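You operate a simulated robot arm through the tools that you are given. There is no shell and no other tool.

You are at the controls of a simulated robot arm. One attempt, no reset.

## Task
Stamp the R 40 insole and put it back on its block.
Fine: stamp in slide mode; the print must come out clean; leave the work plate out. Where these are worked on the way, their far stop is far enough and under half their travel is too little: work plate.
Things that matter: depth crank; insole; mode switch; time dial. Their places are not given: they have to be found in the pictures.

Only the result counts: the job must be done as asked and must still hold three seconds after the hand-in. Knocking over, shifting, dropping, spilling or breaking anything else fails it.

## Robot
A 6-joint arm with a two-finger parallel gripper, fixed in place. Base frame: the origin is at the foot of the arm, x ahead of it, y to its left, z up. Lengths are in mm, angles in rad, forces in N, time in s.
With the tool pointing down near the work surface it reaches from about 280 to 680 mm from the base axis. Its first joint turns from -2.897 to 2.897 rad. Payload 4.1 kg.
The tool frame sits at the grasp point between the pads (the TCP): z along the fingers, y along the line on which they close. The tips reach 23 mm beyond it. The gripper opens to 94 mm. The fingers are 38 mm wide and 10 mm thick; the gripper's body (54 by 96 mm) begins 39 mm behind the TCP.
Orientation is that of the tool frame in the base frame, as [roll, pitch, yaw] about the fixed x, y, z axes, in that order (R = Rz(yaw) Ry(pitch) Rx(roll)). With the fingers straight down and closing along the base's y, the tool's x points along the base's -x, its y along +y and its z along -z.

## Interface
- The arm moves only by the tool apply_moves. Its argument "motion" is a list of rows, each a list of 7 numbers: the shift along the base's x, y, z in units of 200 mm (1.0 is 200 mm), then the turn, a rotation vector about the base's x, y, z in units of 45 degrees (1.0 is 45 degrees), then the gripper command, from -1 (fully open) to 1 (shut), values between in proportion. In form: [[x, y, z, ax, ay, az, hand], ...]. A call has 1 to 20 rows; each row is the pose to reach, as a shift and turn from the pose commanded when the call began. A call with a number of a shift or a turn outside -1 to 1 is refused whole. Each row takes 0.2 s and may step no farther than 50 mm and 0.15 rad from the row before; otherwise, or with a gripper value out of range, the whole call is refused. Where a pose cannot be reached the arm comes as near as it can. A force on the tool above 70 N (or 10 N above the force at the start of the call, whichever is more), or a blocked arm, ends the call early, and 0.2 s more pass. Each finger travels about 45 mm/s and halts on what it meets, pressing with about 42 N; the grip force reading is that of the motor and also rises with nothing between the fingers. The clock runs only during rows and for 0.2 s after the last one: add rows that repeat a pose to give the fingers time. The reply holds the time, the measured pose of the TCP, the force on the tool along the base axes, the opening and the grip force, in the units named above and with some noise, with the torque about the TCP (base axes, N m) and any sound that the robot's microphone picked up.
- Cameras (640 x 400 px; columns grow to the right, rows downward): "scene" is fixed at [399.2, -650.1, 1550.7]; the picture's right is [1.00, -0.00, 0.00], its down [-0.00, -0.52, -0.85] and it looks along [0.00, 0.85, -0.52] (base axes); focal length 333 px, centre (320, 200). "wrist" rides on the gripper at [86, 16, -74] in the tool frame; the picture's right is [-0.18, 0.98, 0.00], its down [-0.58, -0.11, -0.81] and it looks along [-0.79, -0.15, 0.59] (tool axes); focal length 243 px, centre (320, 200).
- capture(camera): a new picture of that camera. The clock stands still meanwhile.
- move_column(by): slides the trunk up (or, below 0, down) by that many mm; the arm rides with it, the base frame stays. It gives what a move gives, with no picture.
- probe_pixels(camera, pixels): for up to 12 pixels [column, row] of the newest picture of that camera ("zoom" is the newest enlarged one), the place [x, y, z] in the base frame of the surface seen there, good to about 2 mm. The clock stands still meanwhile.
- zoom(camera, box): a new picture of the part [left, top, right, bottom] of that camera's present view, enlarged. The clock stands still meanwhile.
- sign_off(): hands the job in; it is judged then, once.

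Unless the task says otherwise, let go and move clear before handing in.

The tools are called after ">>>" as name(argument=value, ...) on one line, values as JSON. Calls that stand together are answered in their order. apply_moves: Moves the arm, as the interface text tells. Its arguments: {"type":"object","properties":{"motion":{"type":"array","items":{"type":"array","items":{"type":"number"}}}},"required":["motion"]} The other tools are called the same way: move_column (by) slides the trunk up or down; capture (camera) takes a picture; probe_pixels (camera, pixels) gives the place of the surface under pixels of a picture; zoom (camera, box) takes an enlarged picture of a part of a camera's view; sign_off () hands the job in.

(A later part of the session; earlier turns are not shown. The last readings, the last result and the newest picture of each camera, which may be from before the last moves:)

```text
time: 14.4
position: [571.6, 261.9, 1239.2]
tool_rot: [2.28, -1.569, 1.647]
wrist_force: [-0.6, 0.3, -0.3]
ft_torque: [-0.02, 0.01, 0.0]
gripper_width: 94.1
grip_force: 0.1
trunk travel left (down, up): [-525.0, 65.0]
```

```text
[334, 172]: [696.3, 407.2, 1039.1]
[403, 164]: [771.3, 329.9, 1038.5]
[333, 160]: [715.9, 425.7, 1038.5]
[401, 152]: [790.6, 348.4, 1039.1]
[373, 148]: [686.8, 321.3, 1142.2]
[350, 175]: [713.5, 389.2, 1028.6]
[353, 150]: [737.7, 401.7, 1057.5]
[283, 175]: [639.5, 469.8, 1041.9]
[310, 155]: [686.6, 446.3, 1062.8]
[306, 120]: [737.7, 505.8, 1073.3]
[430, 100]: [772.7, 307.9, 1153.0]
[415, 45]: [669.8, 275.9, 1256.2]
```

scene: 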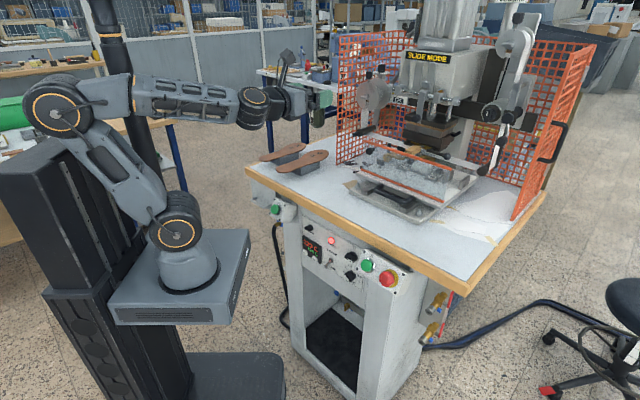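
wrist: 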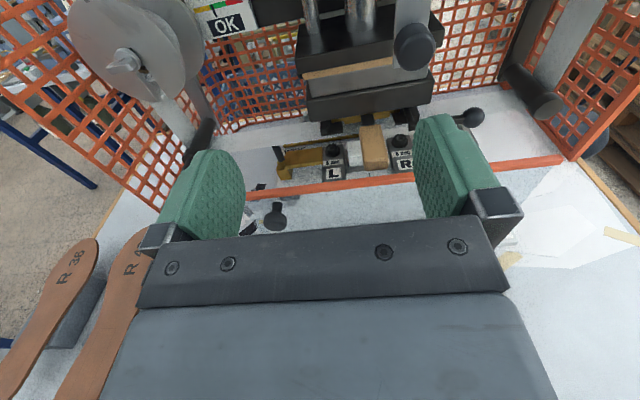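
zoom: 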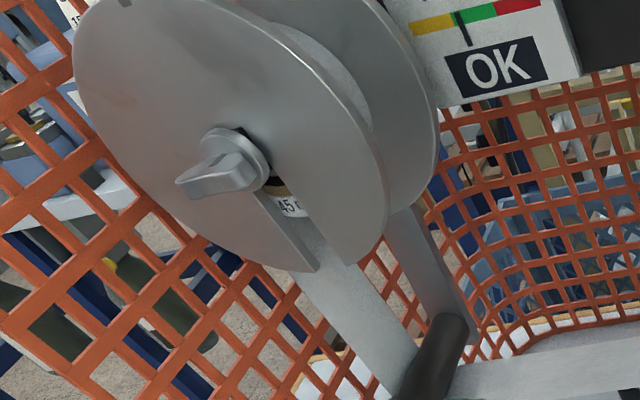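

The blocks are labelled "L 6 mm" and "R 6 mm", and a black lever hangs in front of the head. I'll move right and tilt up to inspect the right-side mechanism and look for a crank with a depth scale.

>>> apply_moves(motion=[[0.03, -0.156, 0.06, 0.063, -0.063, 0, -1], [0.06, -0.312, 0.12, 0.126, -0.126, 0, -1], [0.09, -0.468, 0.18, 0.188, -0.188, 0, -1], [0.12, -0.624, 0.24, 0.251, -0.251, 0, -1], [0.145, -0.78, 0.3, 0.314, -0.314, 0, -1]])

>>> capture(camera="wrist")

>>> zoom(camera="wrist", box=[240, 0, 440, 125])

>>> zoom(camera="wrist", box=[100, 0, 300, 125])

```text
time: 15.6
position: [600.8, 105.3, 1300.3]
tool_rot: [0.001, -1.221, -2.358]
wrist_force: [-0.3, 0.1, 0.0]
ft_torque: [-0.02, 0.02, -0.01]
gripper_width: 94.2
grip_force: 0.1
trunk travel left (down, up): [-525.0, 65.0]
```

```text
taken
```

wrist: 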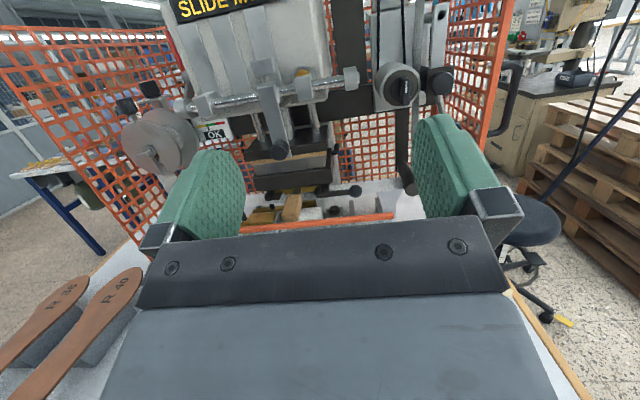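

```text
3.20 times, centred on (340, 62) of wrist
```

zoom: 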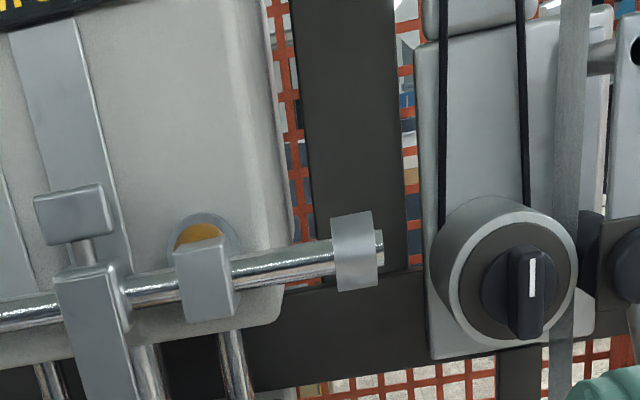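

```text
3.20 times, centred on (200, 62) of wrist
```

zoom: 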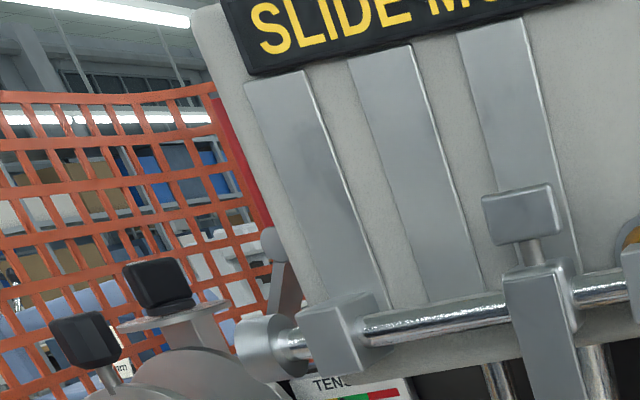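

I haven't found a depth scale yet. I'll check the cabinet front, the underside and the remaining parts of the press with the scene camera.

>>> zoom(camera="scene", box=[270, 220, 430, 400])

>>> zoom(camera="wrist", box=[380, 50, 480, 125])

>>> zoom(camera="wrist", box=[250, 120, 430, 230])

>>> zoom(camera="scene", box=[490, 100, 590, 220])

>>> zoom(camera="scene", box=[470, 120, 530, 180])

```text
2.22 times, centred on (350, 310) of scene
```

zoom: 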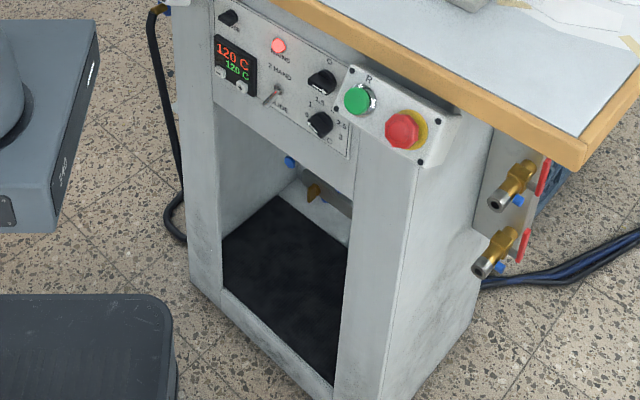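

```text
5.33 times, centred on (430, 88) of wrist
```

zoom: 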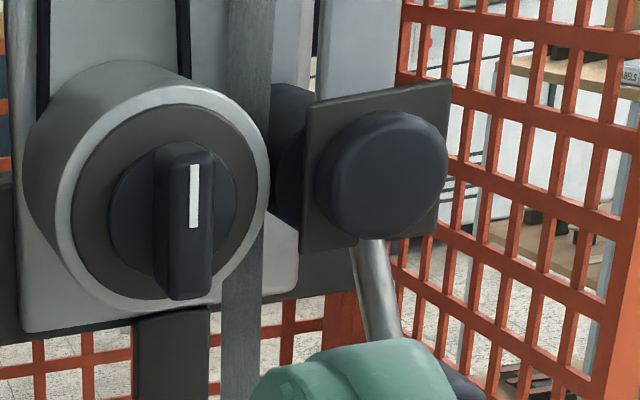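

```text
3.56 times, centred on (340, 175) of wrist
```

zoom: 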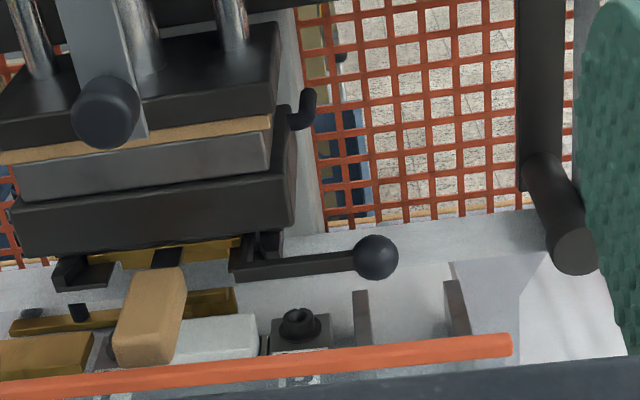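

```text
3.33 times, centred on (540, 160) of scene
```

zoom: 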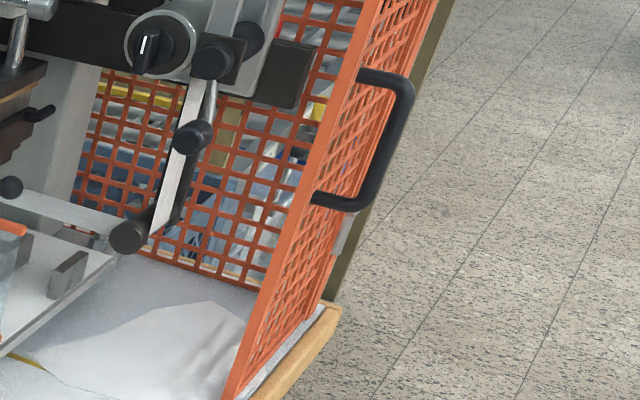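

```text
6.67 times, centred on (500, 150) of scene
```

zoom: 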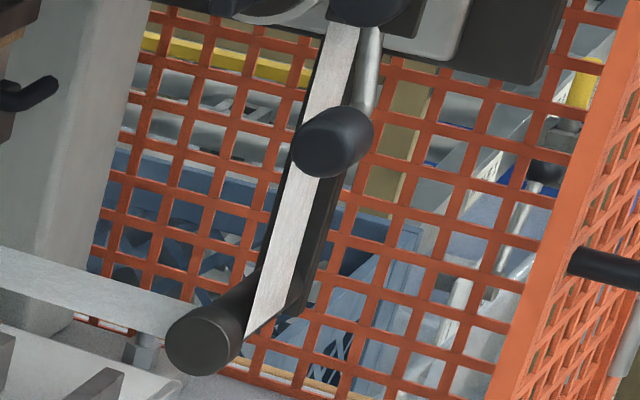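

The horizontal strip under the die is the foil web, and the right-side crank belongs to the foil feed. The dark knob in front of the shield at about (555,348,1132) needs a closer look.

>>> apply_moves(motion=[[-0.12, 0.12, -0.125, -0.052, 0.052, 0, -1], [-0.24, 0.24, -0.25, -0.105, 0.105, 0, -1], [-0.36, 0.36, -0.375, -0.157, 0.157, 0, -1], [-0.48, 0.48, -0.5, -0.209, 0.209, 0, -1], [-0.6, 0.6, -0.625, -0.262, 0.262, 0, -1], [-0.72, 0.72, -0.75, -0.314, 0.314, 0, -1]])

>>> capture(camera="wrist")

>>> zoom(camera="wrist", box=[230, 60, 430, 220])

```text
time: 17.0
position: [454.9, 251.1, 1150.0]
tool_rot: [2.206, -1.569, 1.72]
wrist_force: [-0.2, 0.3, 0.4]
ft_torque: [0.0, -0.01, -0.01]
gripper_width: 93.9
grip_force: 0.1
trunk travel left (down, up): [-525.0, 65.0]
```

```text
taken
```

wrist: 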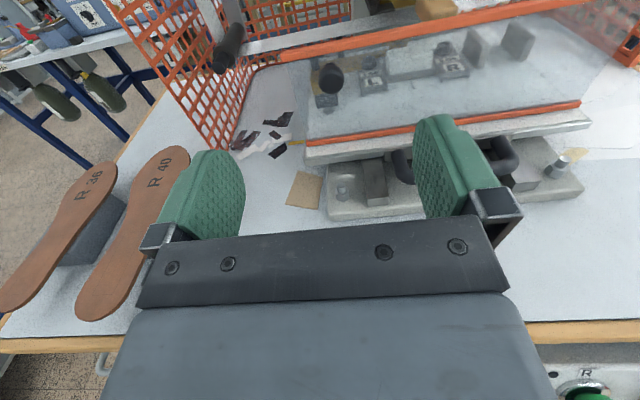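

```text
2.50 times, centred on (330, 140) of wrist
```

zoom: 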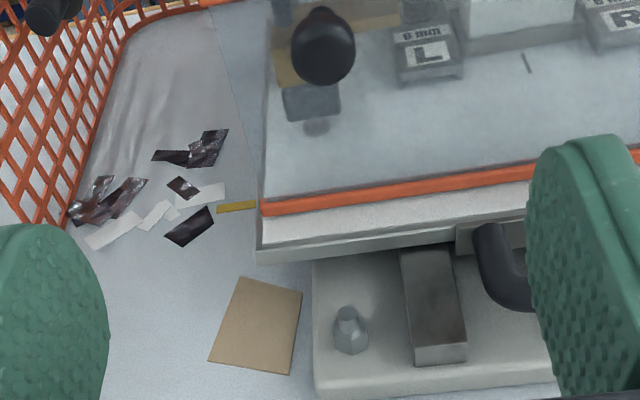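

I'll probe the knob, the shield bars and items near the plate in this view.

>>> probe_pixels(camera="wrist", pixels=[[332, 77], [330, 88], [323, 100], [324, 110], [300, 53], [560, 3], [312, 142], [578, 105], [345, 200], [371, 180], [403, 165], [508, 155]])

>>> zoom(camera="wrist", box=[290, 30, 390, 120])

>>> zoom(camera="wrist", box=[380, 0, 560, 110])

```text
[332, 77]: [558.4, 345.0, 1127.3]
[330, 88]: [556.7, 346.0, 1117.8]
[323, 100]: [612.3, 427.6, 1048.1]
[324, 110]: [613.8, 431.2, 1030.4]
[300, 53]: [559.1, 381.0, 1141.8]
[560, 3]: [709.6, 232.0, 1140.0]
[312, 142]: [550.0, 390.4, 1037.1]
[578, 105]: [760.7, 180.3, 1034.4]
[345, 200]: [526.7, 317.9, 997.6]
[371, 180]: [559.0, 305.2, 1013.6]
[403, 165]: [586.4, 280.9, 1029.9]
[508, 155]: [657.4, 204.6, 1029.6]
```

```text
4.44 times, centred on (340, 75) of wrist
```

zoom: 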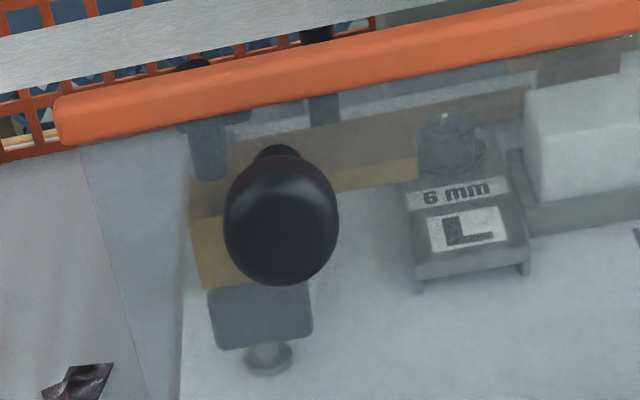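

```text
3.56 times, centred on (470, 55) of wrist
```

zoom: 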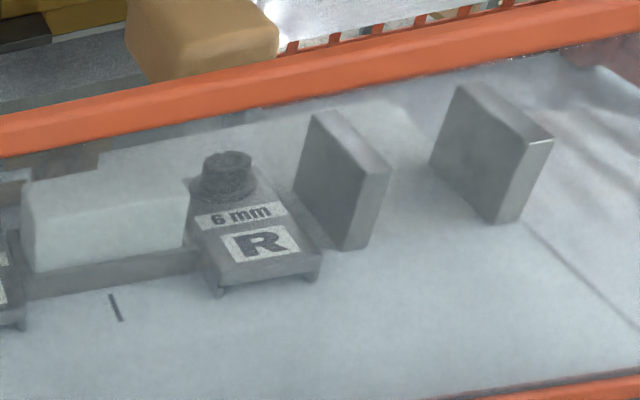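

A wing-shaped knob sits on the plate near (613,430,1040), beside a brass arm marked "WIDE". I'll look at it from above the shield.

>>> apply_moves(motion=[[0, 0, 0.2, -0.118, 0.118, 0, -1], [0, 0, 0.38, -0.236, 0.236, 0, -1], [0.12, 0.14, 0.38, -0.354, 0.354, 0, -1], [0.24, 0.28, 0.38, -0.471, 0.471, 0, -1], [0.36, 0.42, 0.38, -0.471, 0.471, 0, -1], [0.46, 0.535, 0.38, -0.471, 0.471, 0, -1]])

>>> capture(camera="wrist")

>>> zoom(camera="wrist", box=[200, 60, 440, 230])

```text
time: 18.4
position: [549.6, 359.4, 1227.0]
tool_rot: [3.141, -1.046, 0.787]
wrist_force: [0.2, 0.3, -0.3]
ft_torque: [0.01, 0.0, -0.06]
gripper_width: 94.1
grip_force: 0.2
trunk travel left (down, up): [-525.0, 65.0]
```

```text
taken
```

wrist: 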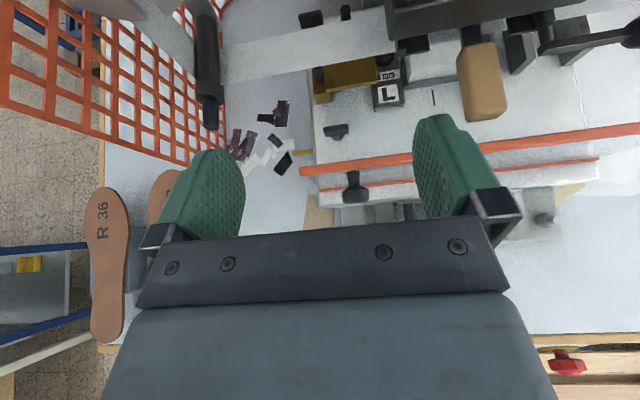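

```text
2.35 times, centred on (320, 145) of wrist
```

zoom: 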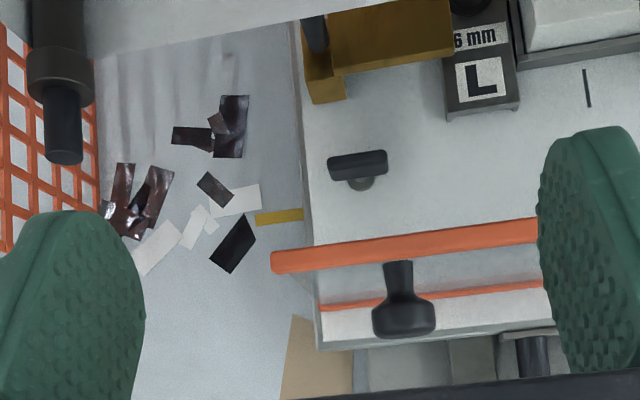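

I can now see a wing knob at (337,131), the brass arm at (355,75) and the L block. I'll zoom in on the area around the foil web.

>>> zoom(camera="wrist", box=[280, 0, 440, 120])

>>> zoom(camera="wrist", box=[400, 0, 640, 150])

>>> zoom(camera="wrist", box=[310, 110, 370, 150])

```text
3.33 times, centred on (360, 60) of wrist
```

zoom: 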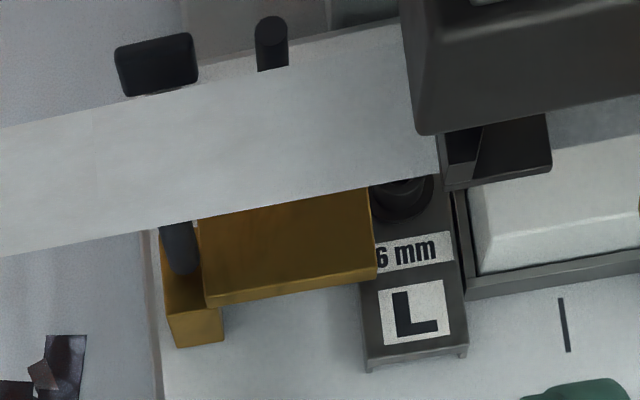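

```text
2.67 times, centred on (520, 75) of wrist
```

zoom: 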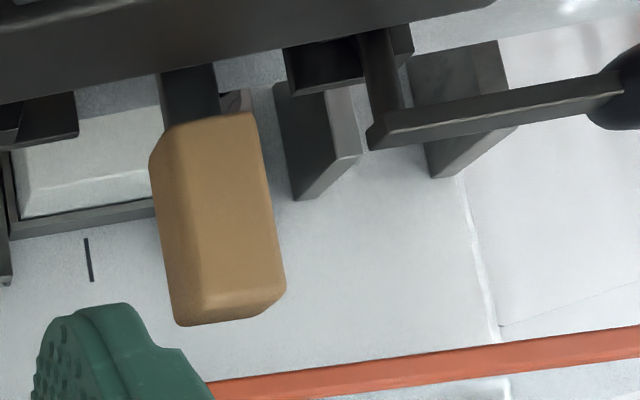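

```text
10.00 times, centred on (340, 130) of wrist
```

zoom: 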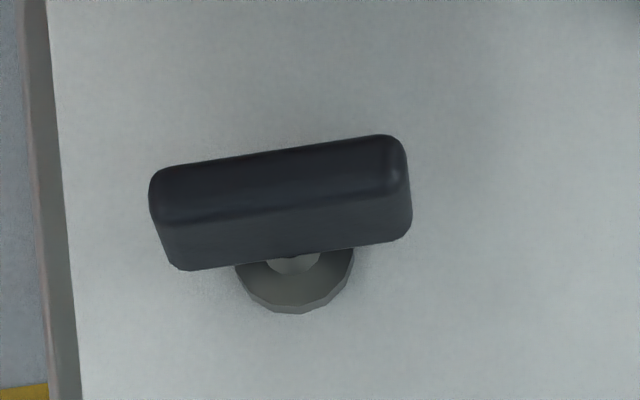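

More black parts sit behind the foil web. I'll probe the left roller and these parts before moving to a lower viewpoint beside the plate.

>>> probe_pixels(camera="wrist", pixels=[[211, 122], [205, 60], [326, 20], [347, 11], [338, 128], [335, 135], [320, 62], [325, 90], [380, 80], [483, 80], [435, 65], [413, 45]])

>>> probe_pixels(camera="wrist", pixels=[[390, 92], [402, 62], [510, 65], [530, 70], [575, 50], [230, 60], [380, 40], [432, 97], [462, 30], [560, 10], [200, 150], [10, 60]])

```text
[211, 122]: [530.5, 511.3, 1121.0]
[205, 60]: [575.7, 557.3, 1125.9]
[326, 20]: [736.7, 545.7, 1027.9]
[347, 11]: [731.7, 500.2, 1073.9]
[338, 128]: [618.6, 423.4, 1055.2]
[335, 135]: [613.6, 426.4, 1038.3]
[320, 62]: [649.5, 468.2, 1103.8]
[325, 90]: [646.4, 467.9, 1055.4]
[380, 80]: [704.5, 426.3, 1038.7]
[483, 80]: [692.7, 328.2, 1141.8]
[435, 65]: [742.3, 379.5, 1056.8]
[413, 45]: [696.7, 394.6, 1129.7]
```

```text
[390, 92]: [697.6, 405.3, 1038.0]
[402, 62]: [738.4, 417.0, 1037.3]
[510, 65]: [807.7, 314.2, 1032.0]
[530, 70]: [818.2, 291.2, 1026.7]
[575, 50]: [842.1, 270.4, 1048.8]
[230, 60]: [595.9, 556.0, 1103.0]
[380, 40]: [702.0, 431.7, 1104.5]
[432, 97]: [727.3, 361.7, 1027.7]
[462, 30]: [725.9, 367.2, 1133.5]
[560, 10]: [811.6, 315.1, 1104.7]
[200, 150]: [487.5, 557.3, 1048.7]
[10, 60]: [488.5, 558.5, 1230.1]
```

I'll move left of the plate and lower to look under the foil web from the side.

>>> apply_moves(motion=[[-0.12, 0.11, 0, 0.1, -0.1, 0, -1], [-0.24, 0.22, 0, 0.2, -0.2, 0, -1], [-0.36, 0.33, 0, 0.3, -0.3, 0, -1], [-0.495, 0.43, 0, 0.4, -0.4, 0, -1], [-0.495, 0.43, -0.2, 0.471, -0.471, 0, -1], [-0.495, 0.43, -0.4, 0.471, -0.471, 0, -1], [-0.495, 0.43, -0.6, 0.471, -0.471, 0, -1], [-0.495, 0.43, -0.785, 0.471, -0.471, 0, -1]])

>>> capture(camera="wrist")

>>> zoom(camera="wrist", box=[280, 0, 520, 160])

```text
time: 20.1
position: [509.7, 385.8, 1147.3]
tool_rot: [0.4, -1.504, -2.678]
wrist_force: [-14.2, -5.0, 20.8]
ft_torque: [-0.67, -0.81, -0.66]
gripper_width: 91.3
grip_force: 0.2
out of reach, approached as far as the arm can: row 2, 3, 4, 5, 6, 7, 8
trunk travel left (down, up): [-525.0, 65.0]
stopped in row 8: the force on the tool passed its limit at 89 N (the readings are from after the stop); the commanded pose is now the measured one
```

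```text
taken
```

wrist: 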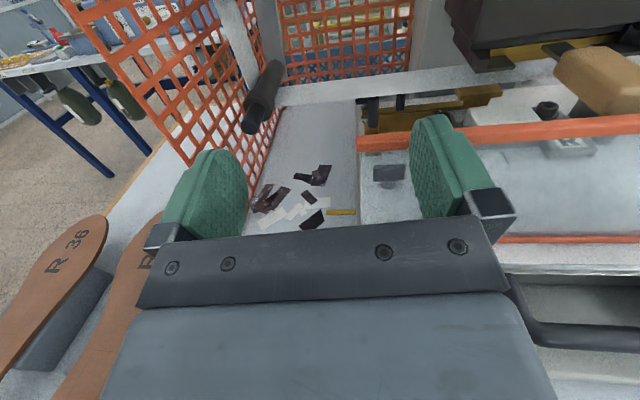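

```text
2.50 times, centred on (400, 80) of wrist
```

zoom: 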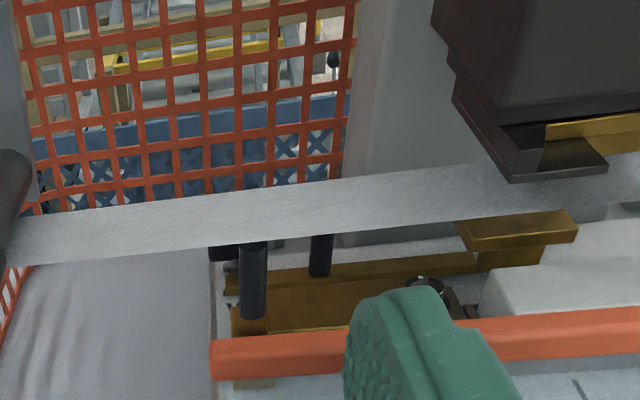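

The arm ran short of reach and the right finger pressed on the shield's knob, with about 25 N remaining. I'll back straight up and check that nothing moved.

>>> apply_moves(motion=[[0, 0, 0.1, 0, 0, 0, -1], [0, 0, 0.25, 0, 0, 0, -1]])

>>> capture(camera="wrist")

>>> capture(camera="scene")

>>> zoom(camera="scene", box=[330, 120, 490, 220])

```text
time: 20.7
position: [513.8, 385.3, 1191.0]
tool_rot: [0.422, -1.522, -2.705]
wrist_force: [0.8, 0.8, 0.3]
ft_torque: [-0.03, 0.0, -0.01]
gripper_width: 93.7
grip_force: 0.0
trunk travel left (down, up): [-525.0, 65.0]
```

```text
taken
```

wrist: 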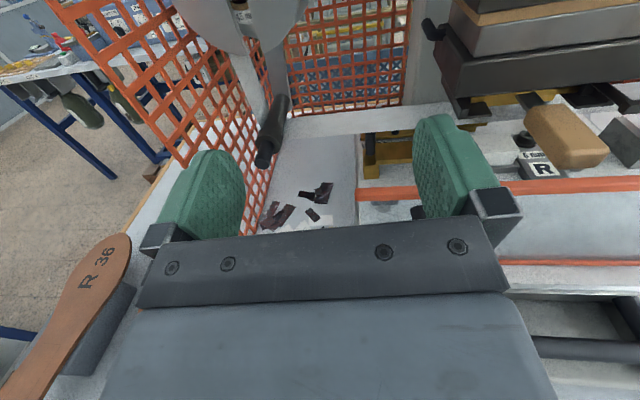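

```text
taken
```

scene: 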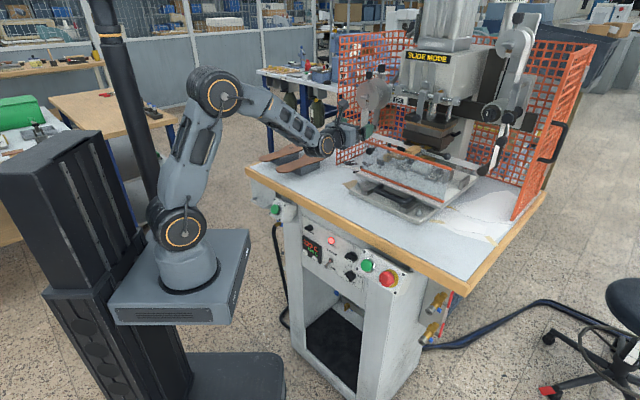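

```text
4.00 times, centred on (410, 170) of scene
```

zoom: 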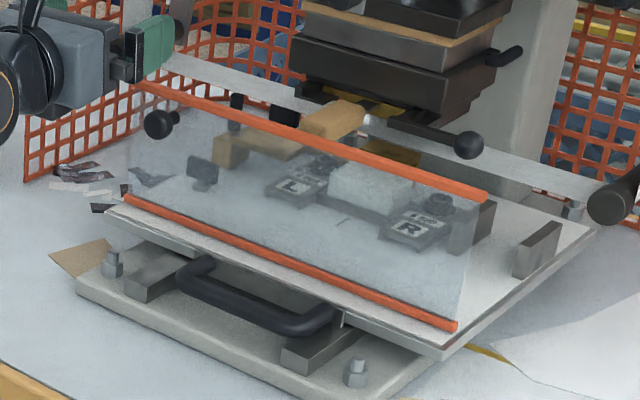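

Nothing shifted. I'll retreat, then go to the right with an upward tilt to inspect the right-side mechanism and the top of the press.

>>> apply_moves(motion=[[-0.1, -0.1, 0.06, 0, 0, 0, -1], [-0.22, -0.22, 0.12, 0, 0, 0, -1], [-0.34, -0.34, 0.2, 0, 0, 0, -1], [-0.46, -0.46, 0.28, 0, 0, 0, -1], [-0.5, -0.55, 0.34, 0, 0, 0, -1], [-0.45, -0.75, 0.38, 0, 0, 0, -1], [-0.35, -0.95, 0.4, 0, 0, 0, -1]])

>>> apply_moves(motion=[[0.13, -0.13, 0, 0.08, -0.08, 0, -1], [0.26, -0.26, 0, 0.16, -0.16, 0, -1], [0.39, -0.39, 0, 0.24, -0.24, 0, -1], [0.52, -0.52, 0, 0.32, -0.32, 0, -1], [0.65, -0.65, 0, 0.4, -0.4, 0, -1], [0.78, -0.75, 0, 0.48, -0.48, 0, -1], [0.9, -0.8, 0, 0.56, -0.56, 0, -1]])

>>> capture(camera="wrist")

```text
time: 22.3
position: [443.4, 193.9, 1269.6]
tool_rot: [0.413, -1.521, -2.694]
wrist_force: [0.6, -0.4, 0.2]
ft_torque: [-0.01, -0.02, 0.02]
gripper_width: 93.6
grip_force: 0.0
trunk travel left (down, up): [-525.0, 65.0]
```

```text
time: 23.9
position: [624.7, 36.6, 1270.8]
tool_rot: [0.097, -0.901, -2.383]
wrist_force: [-1.3, -0.2, 0.1]
ft_torque: [0.02, -0.03, 0.01]
gripper_width: 94.1
grip_force: 0.1
trunk travel left (down, up): [-525.0, 65.0]
```

```text
taken
```

wrist: 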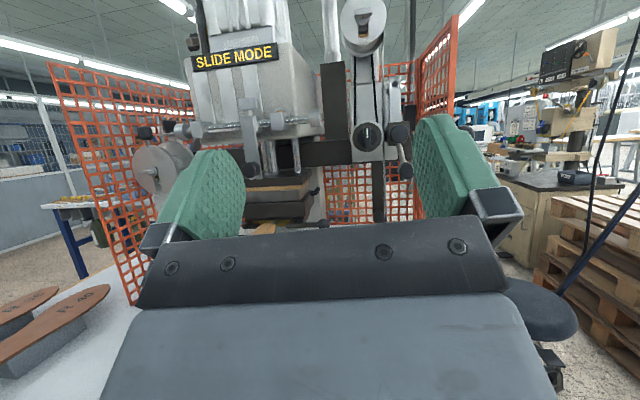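

>>> zoom(camera="wrist", box=[320, 0, 440, 110])

>>> zoom(camera="wrist", box=[330, 100, 430, 200])

>>> zoom(camera="wrist", box=[170, 0, 330, 100])

>>> zoom(camera="wrist", box=[120, 90, 340, 230])

```text
3.64 times, centred on (380, 55) of wrist
```

zoom: 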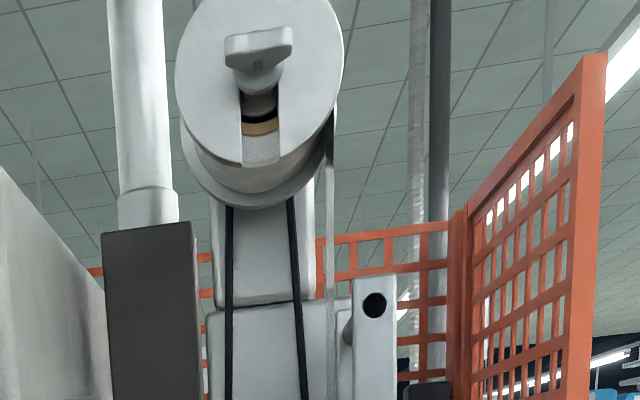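

```text
4.00 times, centred on (380, 150) of wrist
```

zoom: 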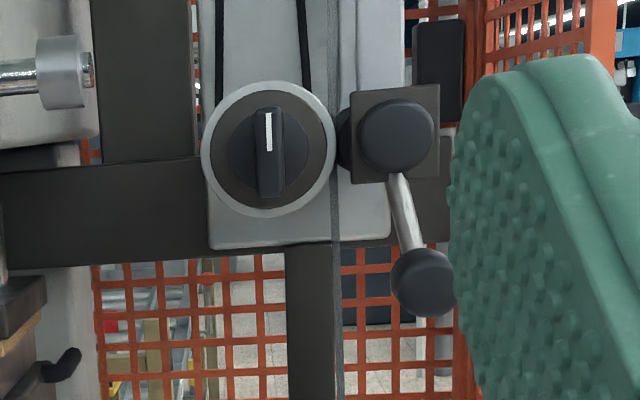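

```text
4.00 times, centred on (250, 50) of wrist
```

zoom: 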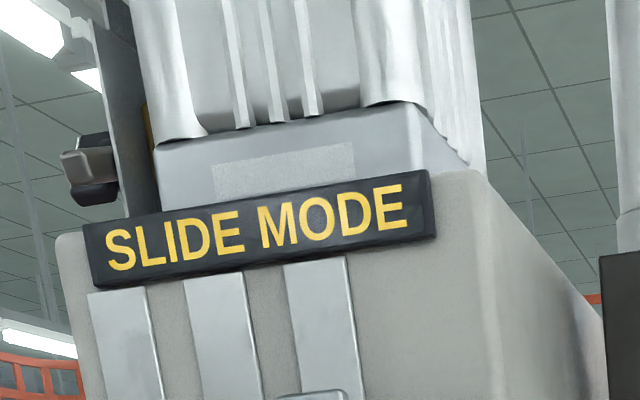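

```text
2.86 times, centred on (230, 160) of wrist
```

zoom: 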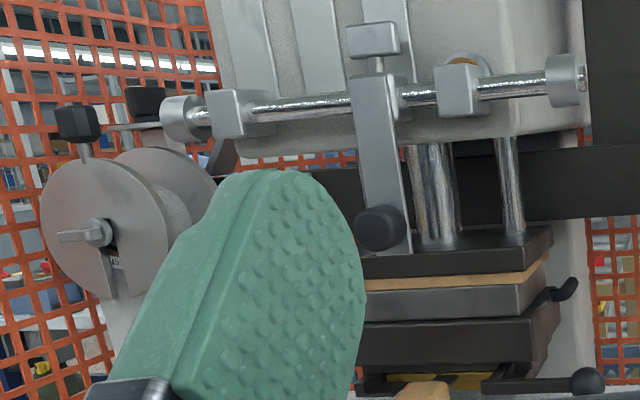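

There's a black part on the upper left of the head, at about (193,42) in the wrist view and (410,25) in the scene view. I'll enlarge it.

>>> zoom(camera="scene", box=[390, 0, 438, 50])

>>> zoom(camera="wrist", box=[170, 10, 230, 70])

>>> probe_pixels(camera="wrist", pixels=[[193, 40], [193, 46], [202, 30], [240, 50]])

```text
8.00 times, centred on (414, 25) of scene
```

zoom: 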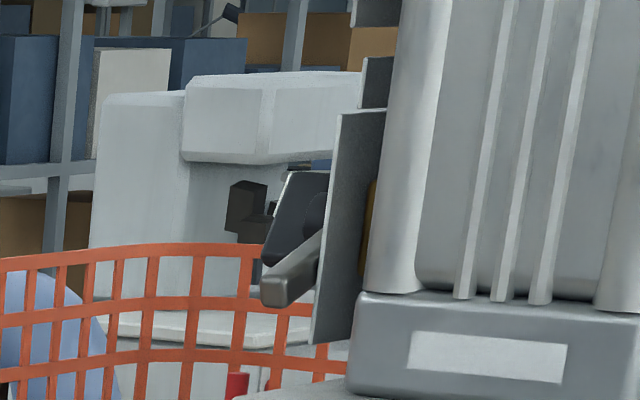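

```text
6.67 times, centred on (200, 40) of wrist
```

zoom: 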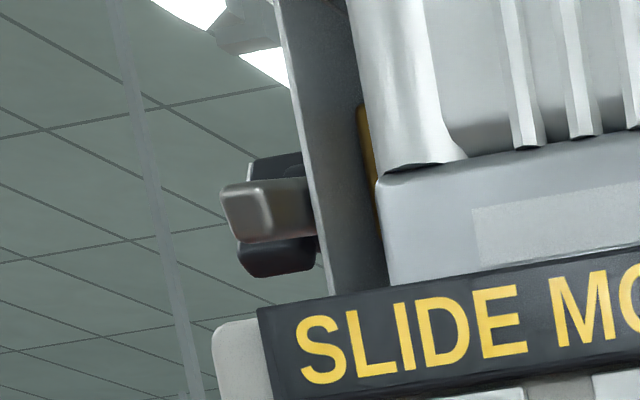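

```text
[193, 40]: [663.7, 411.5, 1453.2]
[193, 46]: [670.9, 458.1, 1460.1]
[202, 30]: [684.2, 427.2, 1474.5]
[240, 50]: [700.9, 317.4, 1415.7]
```

A handle is mounted on the left side of the cylinder, near (664,411,1453). Before going there, I'll look for instruction labels on the table paper, the card and other surfaces.

>>> zoom(camera="scene", box=[440, 180, 550, 260])

>>> zoom(camera="scene", box=[334, 165, 374, 205])

>>> zoom(camera="scene", box=[270, 40, 350, 110])

>>> zoom(camera="scene", box=[408, 20, 468, 70])

>>> zoom(camera="scene", box=[0, 90, 120, 170])

>>> zoom(camera="scene", box=[370, 55, 400, 80])

```text
5.00 times, centred on (495, 220) of scene
```

zoom: 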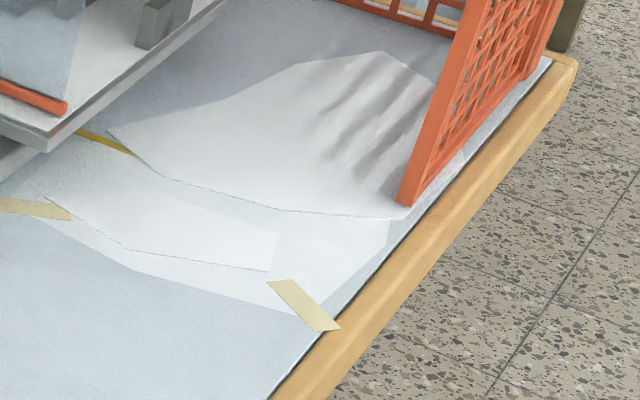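

```text
10.00 times, centred on (354, 185) of scene
```

zoom: 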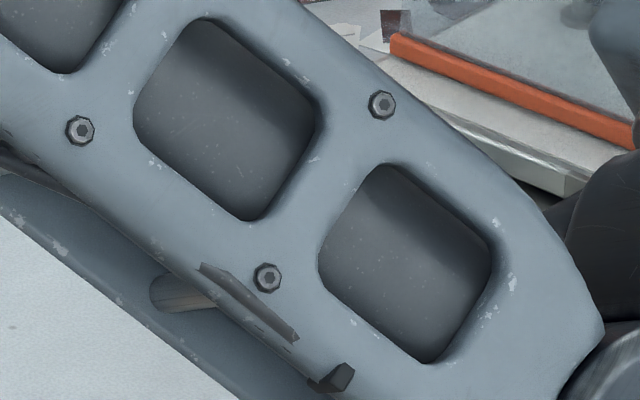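

```text
5.71 times, centred on (310, 75) of scene
```

zoom: 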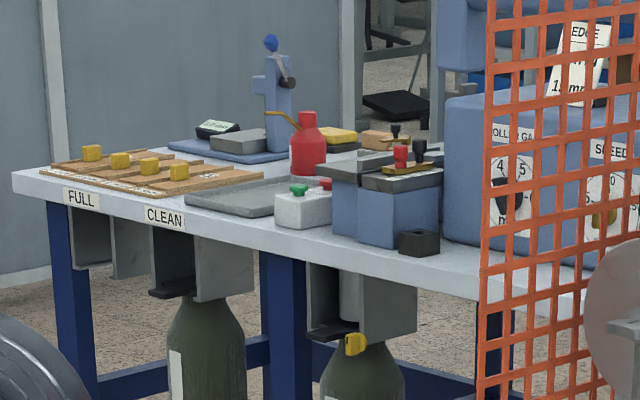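

```text
8.00 times, centred on (438, 45) of scene
```

zoom: 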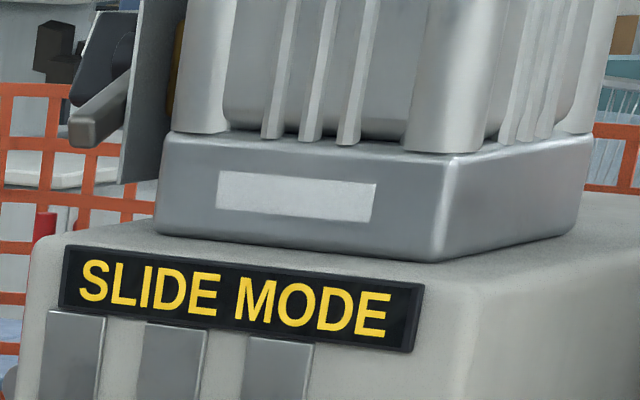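

```text
5.00 times, centred on (60, 130) of scene
```

zoom: 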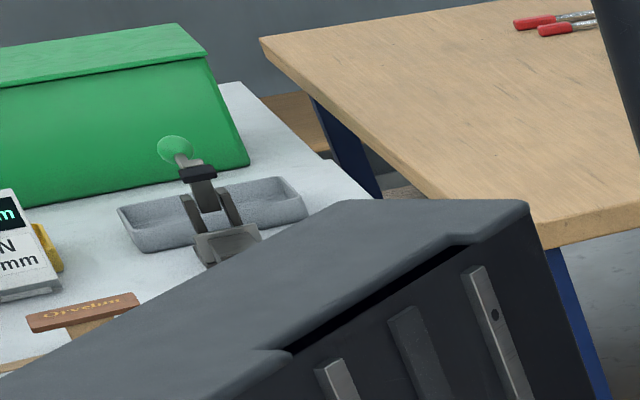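

```text
16.00 times, centred on (385, 68) of scene
```

zoom: 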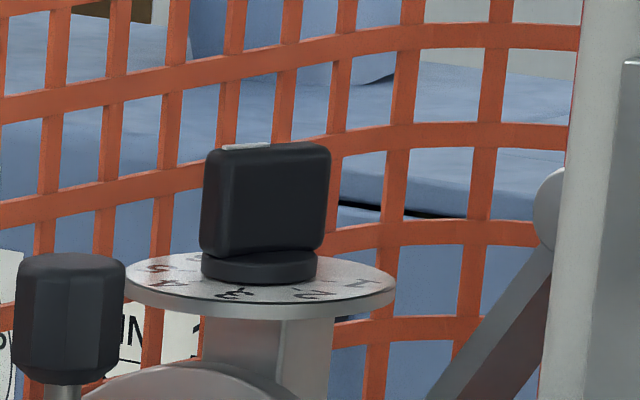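

On the left bench there is a gauge reading "…mm" and a stamped sample. I'll enlarge it, since it may carry the settings.

>>> zoom(camera="scene", box=[0, 110, 48, 170])

>>> zoom(camera="wrist", box=[460, 20, 640, 220])

>>> zoom(camera="wrist", box=[0, 180, 180, 340])

```text
6.67 times, centred on (24, 140) of scene
```

zoom: 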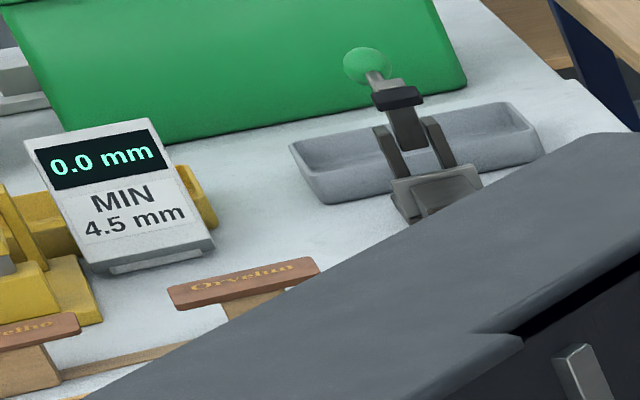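

```text
2.00 times, centred on (550, 120) of wrist
```

zoom: 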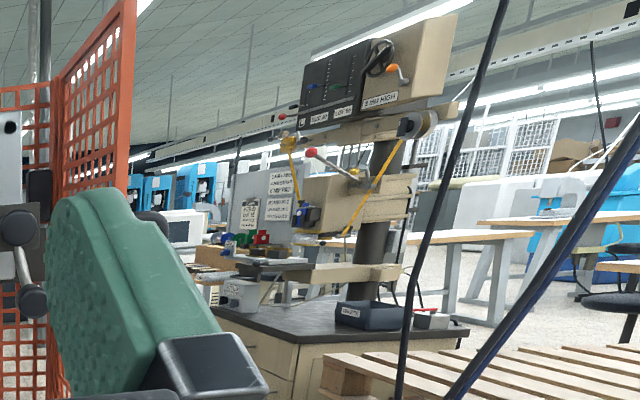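

```text
2.50 times, centred on (90, 260) of wrist
```

zoom: 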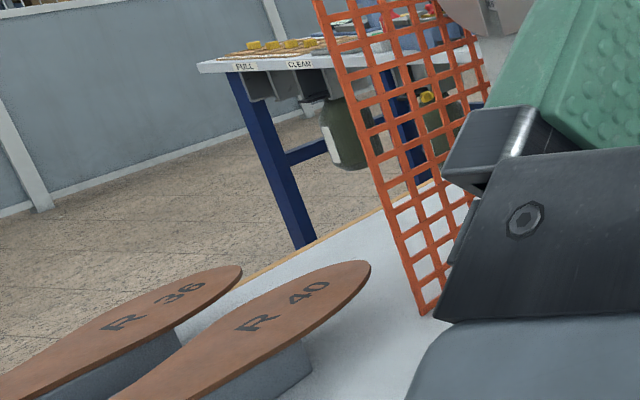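

All other stations look unrelated, so I'll check the handle on the head's left side. I'll tilt the tool down, swing left, then look back from there.

>>> apply_moves(motion=[[-0.15, 0.05, 0.03, -0.128, 0.128, 0, -1], [-0.3, 0.1, 0.06, -0.257, 0.257, 0, -1], [-0.45, 0.2, 0.09, -0.385, 0.385, 0, -1], [-0.6, 0.3, 0.12, -0.513, 0.513, 0, -1], [-0.75, 0.4, 0.15, -0.642, 0.642, 0, -1], [-0.9, 0.5, 0.2, -0.77, 0.77, 0, -1]])

>>> apply_moves(motion=[[0, 0.05, 0.03, -0.128, 0.128, 0, -1], [0, 0.1, 0.06, -0.257, 0.257, 0, -1], [0, 0.15, 0.09, -0.385, 0.385, 0, -1], [0, 0.2, 0.12, -0.513, 0.513, 0, -1], [0, 0.25, 0.15, -0.642, 0.642, 0, -1], [0, 0.3, 0.15, -0.77, 0.77, 0, -1]])

>>> apply_moves(motion=[[-0.06, 0.1, 0, 0, 0, -0.1667, -1], [-0.12, 0.2, 0, 0, 0, -0.3333, -1], [-0.18, 0.3, 0, 0, 0, -0.5, -1], [-0.24, 0.4, 0, 0, 0, -0.6667, -1], [-0.3, 0.5, 0, 0, 0, -0.8333, -1], [-0.3, 0.6, 0, 0, 0, -1.0, -1]])

```text
time: 25.3
position: [444.2, 137.3, 1309.3]
tool_rot: [3.126, -1.383, 0.875]
wrist_force: [-0.5, -0.4, -0.5]
ft_torque: [-0.01, 0.01, 0.0]
gripper_width: 93.7
grip_force: 0.0
trunk travel left (down, up): [-525.0, 65.0]
```

```text
time: 26.7
position: [444.4, 196.9, 1339.4]
tool_rot: [-3.075, -0.525, 0.804]
wrist_force: [0.4, 1.2, 1.0]
ft_torque: [0.01, 0.0, 0.02]
gripper_width: 93.9
grip_force: 0.1
trunk travel left (down, up): [-525.0, 65.0]
```

```text
time: 28.1
position: [457.1, 54.0, 1283.2]
tool_rot: [-3.032, -0.545, 0.125]
wrist_force: [0.7, 0.5, -0.1]
ft_torque: [0.0, 0.02, -0.01]
gripper_width: 93.9
grip_force: 0.1
out of reach, approached as far as the arm can: row 2, 3, 4, 5, 6
trunk travel left (down, up): [-525.0, 65.0]
```

The wrist roll limit stops me from turning further that way. I'll return to heading along the press axis and roll the tool 90° so the camera sits on the left and looks right.

>>> apply_moves(motion=[[-0.02, 0.08, 0.05, 0, 0, 0.14, -1], [-0.04, 0.16, 0.1, 0, 0, 0.28, -1], [-0.06, 0.24, 0.15, 0, 0, 0.42, -1], [-0.08, 0.32, 0.2, 0, 0, 0.56, -1], [-0.1, 0.4, 0.25, 0, 0, 0.7, -1], [-0.12, 0.48, 0.3, 0, 0, 0.84, -1]])

>>> apply_moves(motion=[[0, 0.05, 0.03, 0.118, -0.118, 0, -1], [0, 0.1, 0.06, 0.236, -0.236, 0, -1], [0, 0.15, 0.09, 0.354, -0.354, 0, -1], [0, 0.2, 0.12, 0.471, -0.471, 0, -1], [0, 0.25, 0.15, 0.589, -0.589, 0, -1], [0, 0.3, 0.18, 0.707, -0.707, 0, -1], [0, 0.35, 0.2, 0.825, -0.825, 0, -1], [0, 0.35, 0.2, 0.943, -0.943, 0, -1]])

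>>> apply_moves(motion=[[0, 0.05, 0.05, -0.118, -0.118, 0, -1], [0, 0.1, 0.1, -0.236, -0.236, 0, -1], [0, 0.15, 0.15, -0.354, -0.354, 0, -1], [0, 0.2, 0.2, -0.471, -0.471, 0, -1], [0, 0.25, 0.25, -0.589, -0.589, 0, -1], [0, 0.3, 0.3, -0.707, -0.707, 0, -1]])

>>> apply_moves(motion=[[0, 0.05, 0, -0.118, -0.118, 0, -1], [0.05, 0.1, 0, -0.236, -0.236, 0, -1], [0.1, 0.15, 0, -0.354, -0.354, 0, -1], [0.15, 0.2, 0, -0.471, -0.471, 0, -1], [0.2, 0.25, 0, -0.589, -0.589, 0, -1], [0.25, 0.3, 0, -0.707, -0.707, 0, -1]])

>>> capture(camera="wrist")

```text
time: 29.5
position: [435.9, 149.3, 1341.9]
tool_rot: [-3.03, -0.543, 0.787]
wrist_force: [0.0, 0.6, 0.0]
ft_torque: [0.03, -0.02, -0.01]
gripper_width: 93.7
grip_force: 0.1
trunk travel left (down, up): [-525.0, 65.0]
```

```text
time: 31.3
position: [434.4, 219.3, 1382.3]
tool_rot: [0.13, -1.549, -2.376]
wrist_force: [0.3, -0.2, -0.3]
ft_torque: [0.02, -0.01, -0.01]
gripper_width: 93.9
grip_force: 0.0
trunk travel left (down, up): [-525.0, 65.0]
```

```text
time: 32.7
position: [435.4, 278.6, 1440.6]
tool_rot: [1.662, -0.784, 2.386]
wrist_force: [0.2, 0.0, 0.3]
ft_torque: [0.01, 0.0, -0.04]
gripper_width: 93.9
grip_force: 0.1
trunk travel left (down, up): [-525.0, 65.0]
```

```text
time: 34.1
position: [485.8, 340.4, 1441.3]
tool_rot: [1.683, 0.001, 2.379]
wrist_force: [0.2, 0.9, 0.0]
ft_torque: [0.01, -0.01, -0.01]
gripper_width: 93.9
grip_force: 0.0
trunk travel left (down, up): [-525.0, 65.0]
```

```text
taken
```

wrist: 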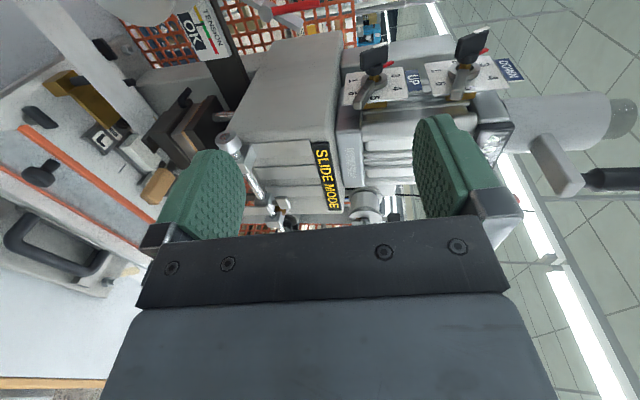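

Now I see speed knobs "UP" and "DOWN" on the head's left, and a crank at the top at about (570,170). That is likely the depth crank. Enlarging.

>>> zoom(camera="wrist", box=[480, 60, 640, 220])

>>> zoom(camera="wrist", box=[330, 20, 540, 160])

>>> probe_pixels(camera="wrist", pixels=[[556, 165], [540, 140], [575, 190], [600, 180], [632, 180], [590, 120], [622, 115], [490, 135], [520, 120]])

```text
2.50 times, centred on (560, 140) of wrist
```

zoom: 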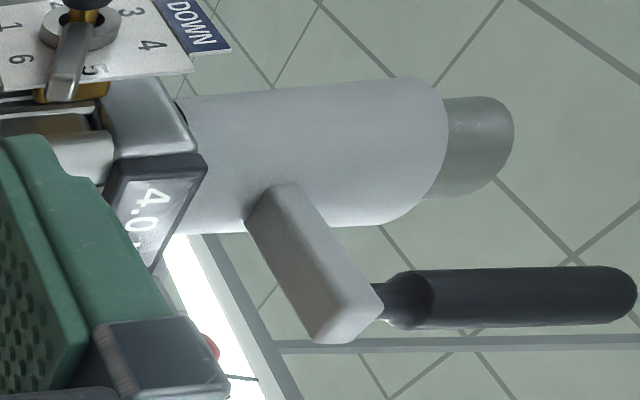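

```text
2.86 times, centred on (435, 90) of wrist
```

zoom: 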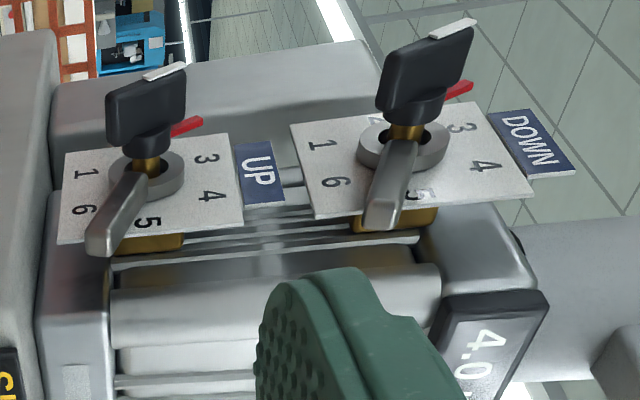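

```text
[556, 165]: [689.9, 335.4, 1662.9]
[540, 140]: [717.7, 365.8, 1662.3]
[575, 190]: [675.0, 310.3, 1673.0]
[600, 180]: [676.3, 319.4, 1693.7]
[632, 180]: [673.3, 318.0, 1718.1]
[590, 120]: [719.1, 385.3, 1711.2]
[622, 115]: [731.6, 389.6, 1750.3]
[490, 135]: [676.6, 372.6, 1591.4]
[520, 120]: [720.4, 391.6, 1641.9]
```

I found the depth crank on top of the cylinder at about (690,330,1665), with a display reading "4.0…" at (677,373,1591). I'll raise the trunk and look straight at the display.

>>> move_column(by=65)

>>> apply_moves(motion=[[0.03, -0.08, 0, 0.118, 0.118, 0, -1], [0.06, -0.16, 0, 0.236, 0.236, 0, -1], [0.09, -0.24, 0, 0.354, 0.354, 0, -1], [0.12, -0.32, 0, 0.471, 0.471, 0, -1], [0.15, -0.4, 0, 0.589, 0.589, 0, -1], [0.18, -0.48, 0, 0.707, 0.707, 0, -1]])

>>> apply_moves(motion=[[0, 0, 0, 0.118, 0.118, 0, -1], [0, 0, 0, 0.236, 0.236, 0, -1], [0, 0, 0, 0.354, 0.354, 0, -1], [0, 0, 0, 0.471, 0.471, 0, -1], [0, 0, 0, 0.589, 0.589, 0, -1], [0, 0, 0, 0.707, 0.707, 0, -1]])

>>> apply_moves(motion=[[0, 0, 0.03, 0.08, -0.08, 0, -1], [0, 0, 0.06, 0.16, -0.16, 0, -1], [0, 0, 0.09, 0.24, -0.24, 0, -1], [0, 0, 0.1, 0.314, -0.314, 0, -1]])

>>> capture(camera="wrist")

```text
time: 35.1
position: [485.2, 340.0, 1506.0]
tool_rot: [1.683, 0.001, 2.377]
wrist_force: [0.2, -0.5, 0.8]
ft_torque: [0.02, -0.01, 0.02]
gripper_width: 93.9
grip_force: 0.1
trunk travel left (down, up): [-590.0, 0.0]
```

```text
time: 36.5
position: [521.2, 243.8, 1505.4]
tool_rot: [1.66, -0.787, 2.387]
wrist_force: [-0.1, -0.1, 0.1]
ft_torque: [0.0, -0.03, 0.04]
gripper_width: 93.9
grip_force: 0.1
trunk travel left (down, up): [-590.0, 0.0]
```

```text
time: 38.0
position: [521.5, 244.6, 1507.2]
tool_rot: [0.028, -1.55, -2.272]
wrist_force: [-0.4, -0.3, -0.1]
ft_torque: [-0.03, -0.02, -0.02]
gripper_width: 93.9
grip_force: 0.1
trunk travel left (down, up): [-590.0, 0.0]
```

```text
time: 39.0
position: [521.4, 243.4, 1526.5]
tool_rot: [0.113, -1.201, -2.36]
wrist_force: [0.1, -0.2, -0.5]
ft_torque: [0.01, -0.02, -0.02]
gripper_width: 93.9
grip_force: 0.1
trunk travel left (down, up): [-590.0, 0.0]
```

```text
taken
```

wrist: 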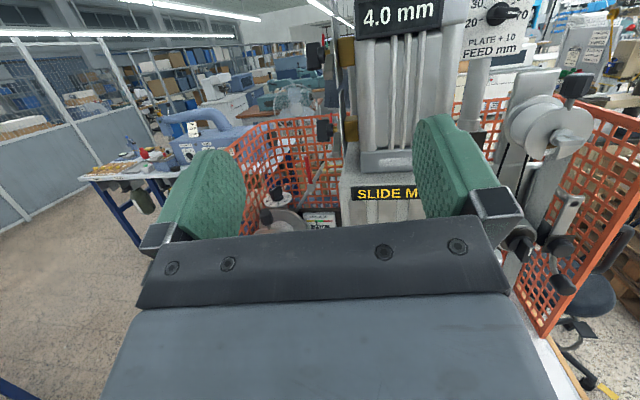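

The display reads "4.0 mm", and to the right is a "FEED mm" dial marked "PLATE + 10". I'll enlarge for more labels.

>>> zoom(camera="wrist", box=[320, 0, 540, 140])

>>> zoom(camera="wrist", box=[440, 0, 540, 70])

>>> apply_moves(motion=[[0, 0, 0.08, 0.1, -0.1, 0, -1], [0, 0, 0.16, 0.2, -0.2, 0, -1], [0, 0, 0.24, 0.3, -0.3, 0, -1], [0, 0, 0.3, 0.4, -0.4, 0, -1]])

>>> capture(camera="wrist")

```text
2.86 times, centred on (430, 70) of wrist
```

zoom: 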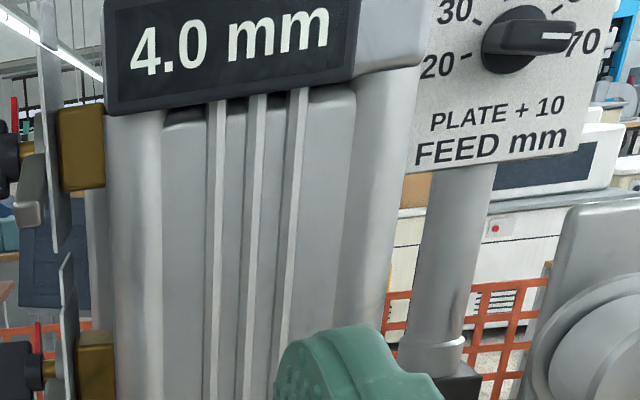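

```text
5.71 times, centred on (490, 35) of wrist
```

zoom: 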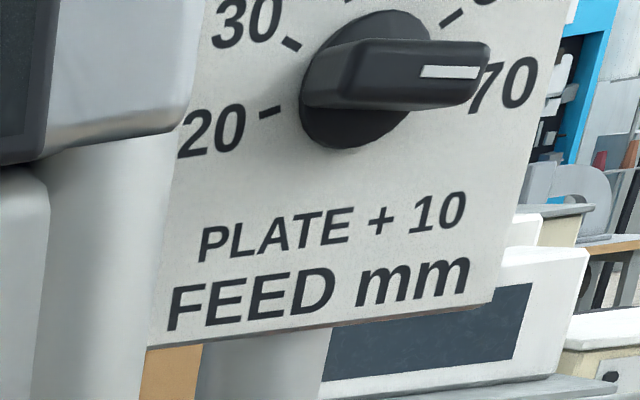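

```text
time: 40.0
position: [521.7, 244.2, 1586.5]
tool_rot: [0.111, -0.754, -2.355]
wrist_force: [0.0, -0.2, 0.1]
ft_torque: [0.02, 0.01, 0.01]
gripper_width: 93.9
grip_force: 0.1
trunk travel left (down, up): [-590.0, 0.0]
```

```text
taken
```

wrist: 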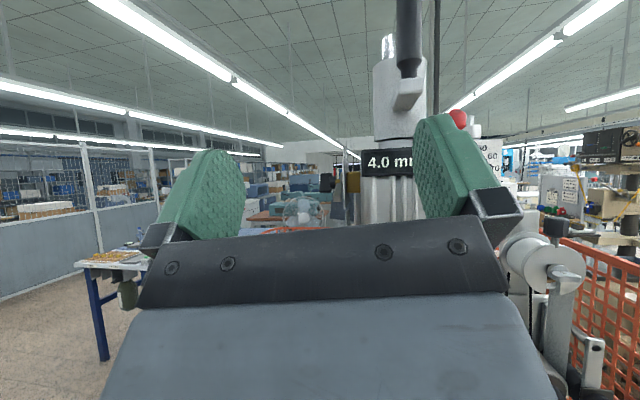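

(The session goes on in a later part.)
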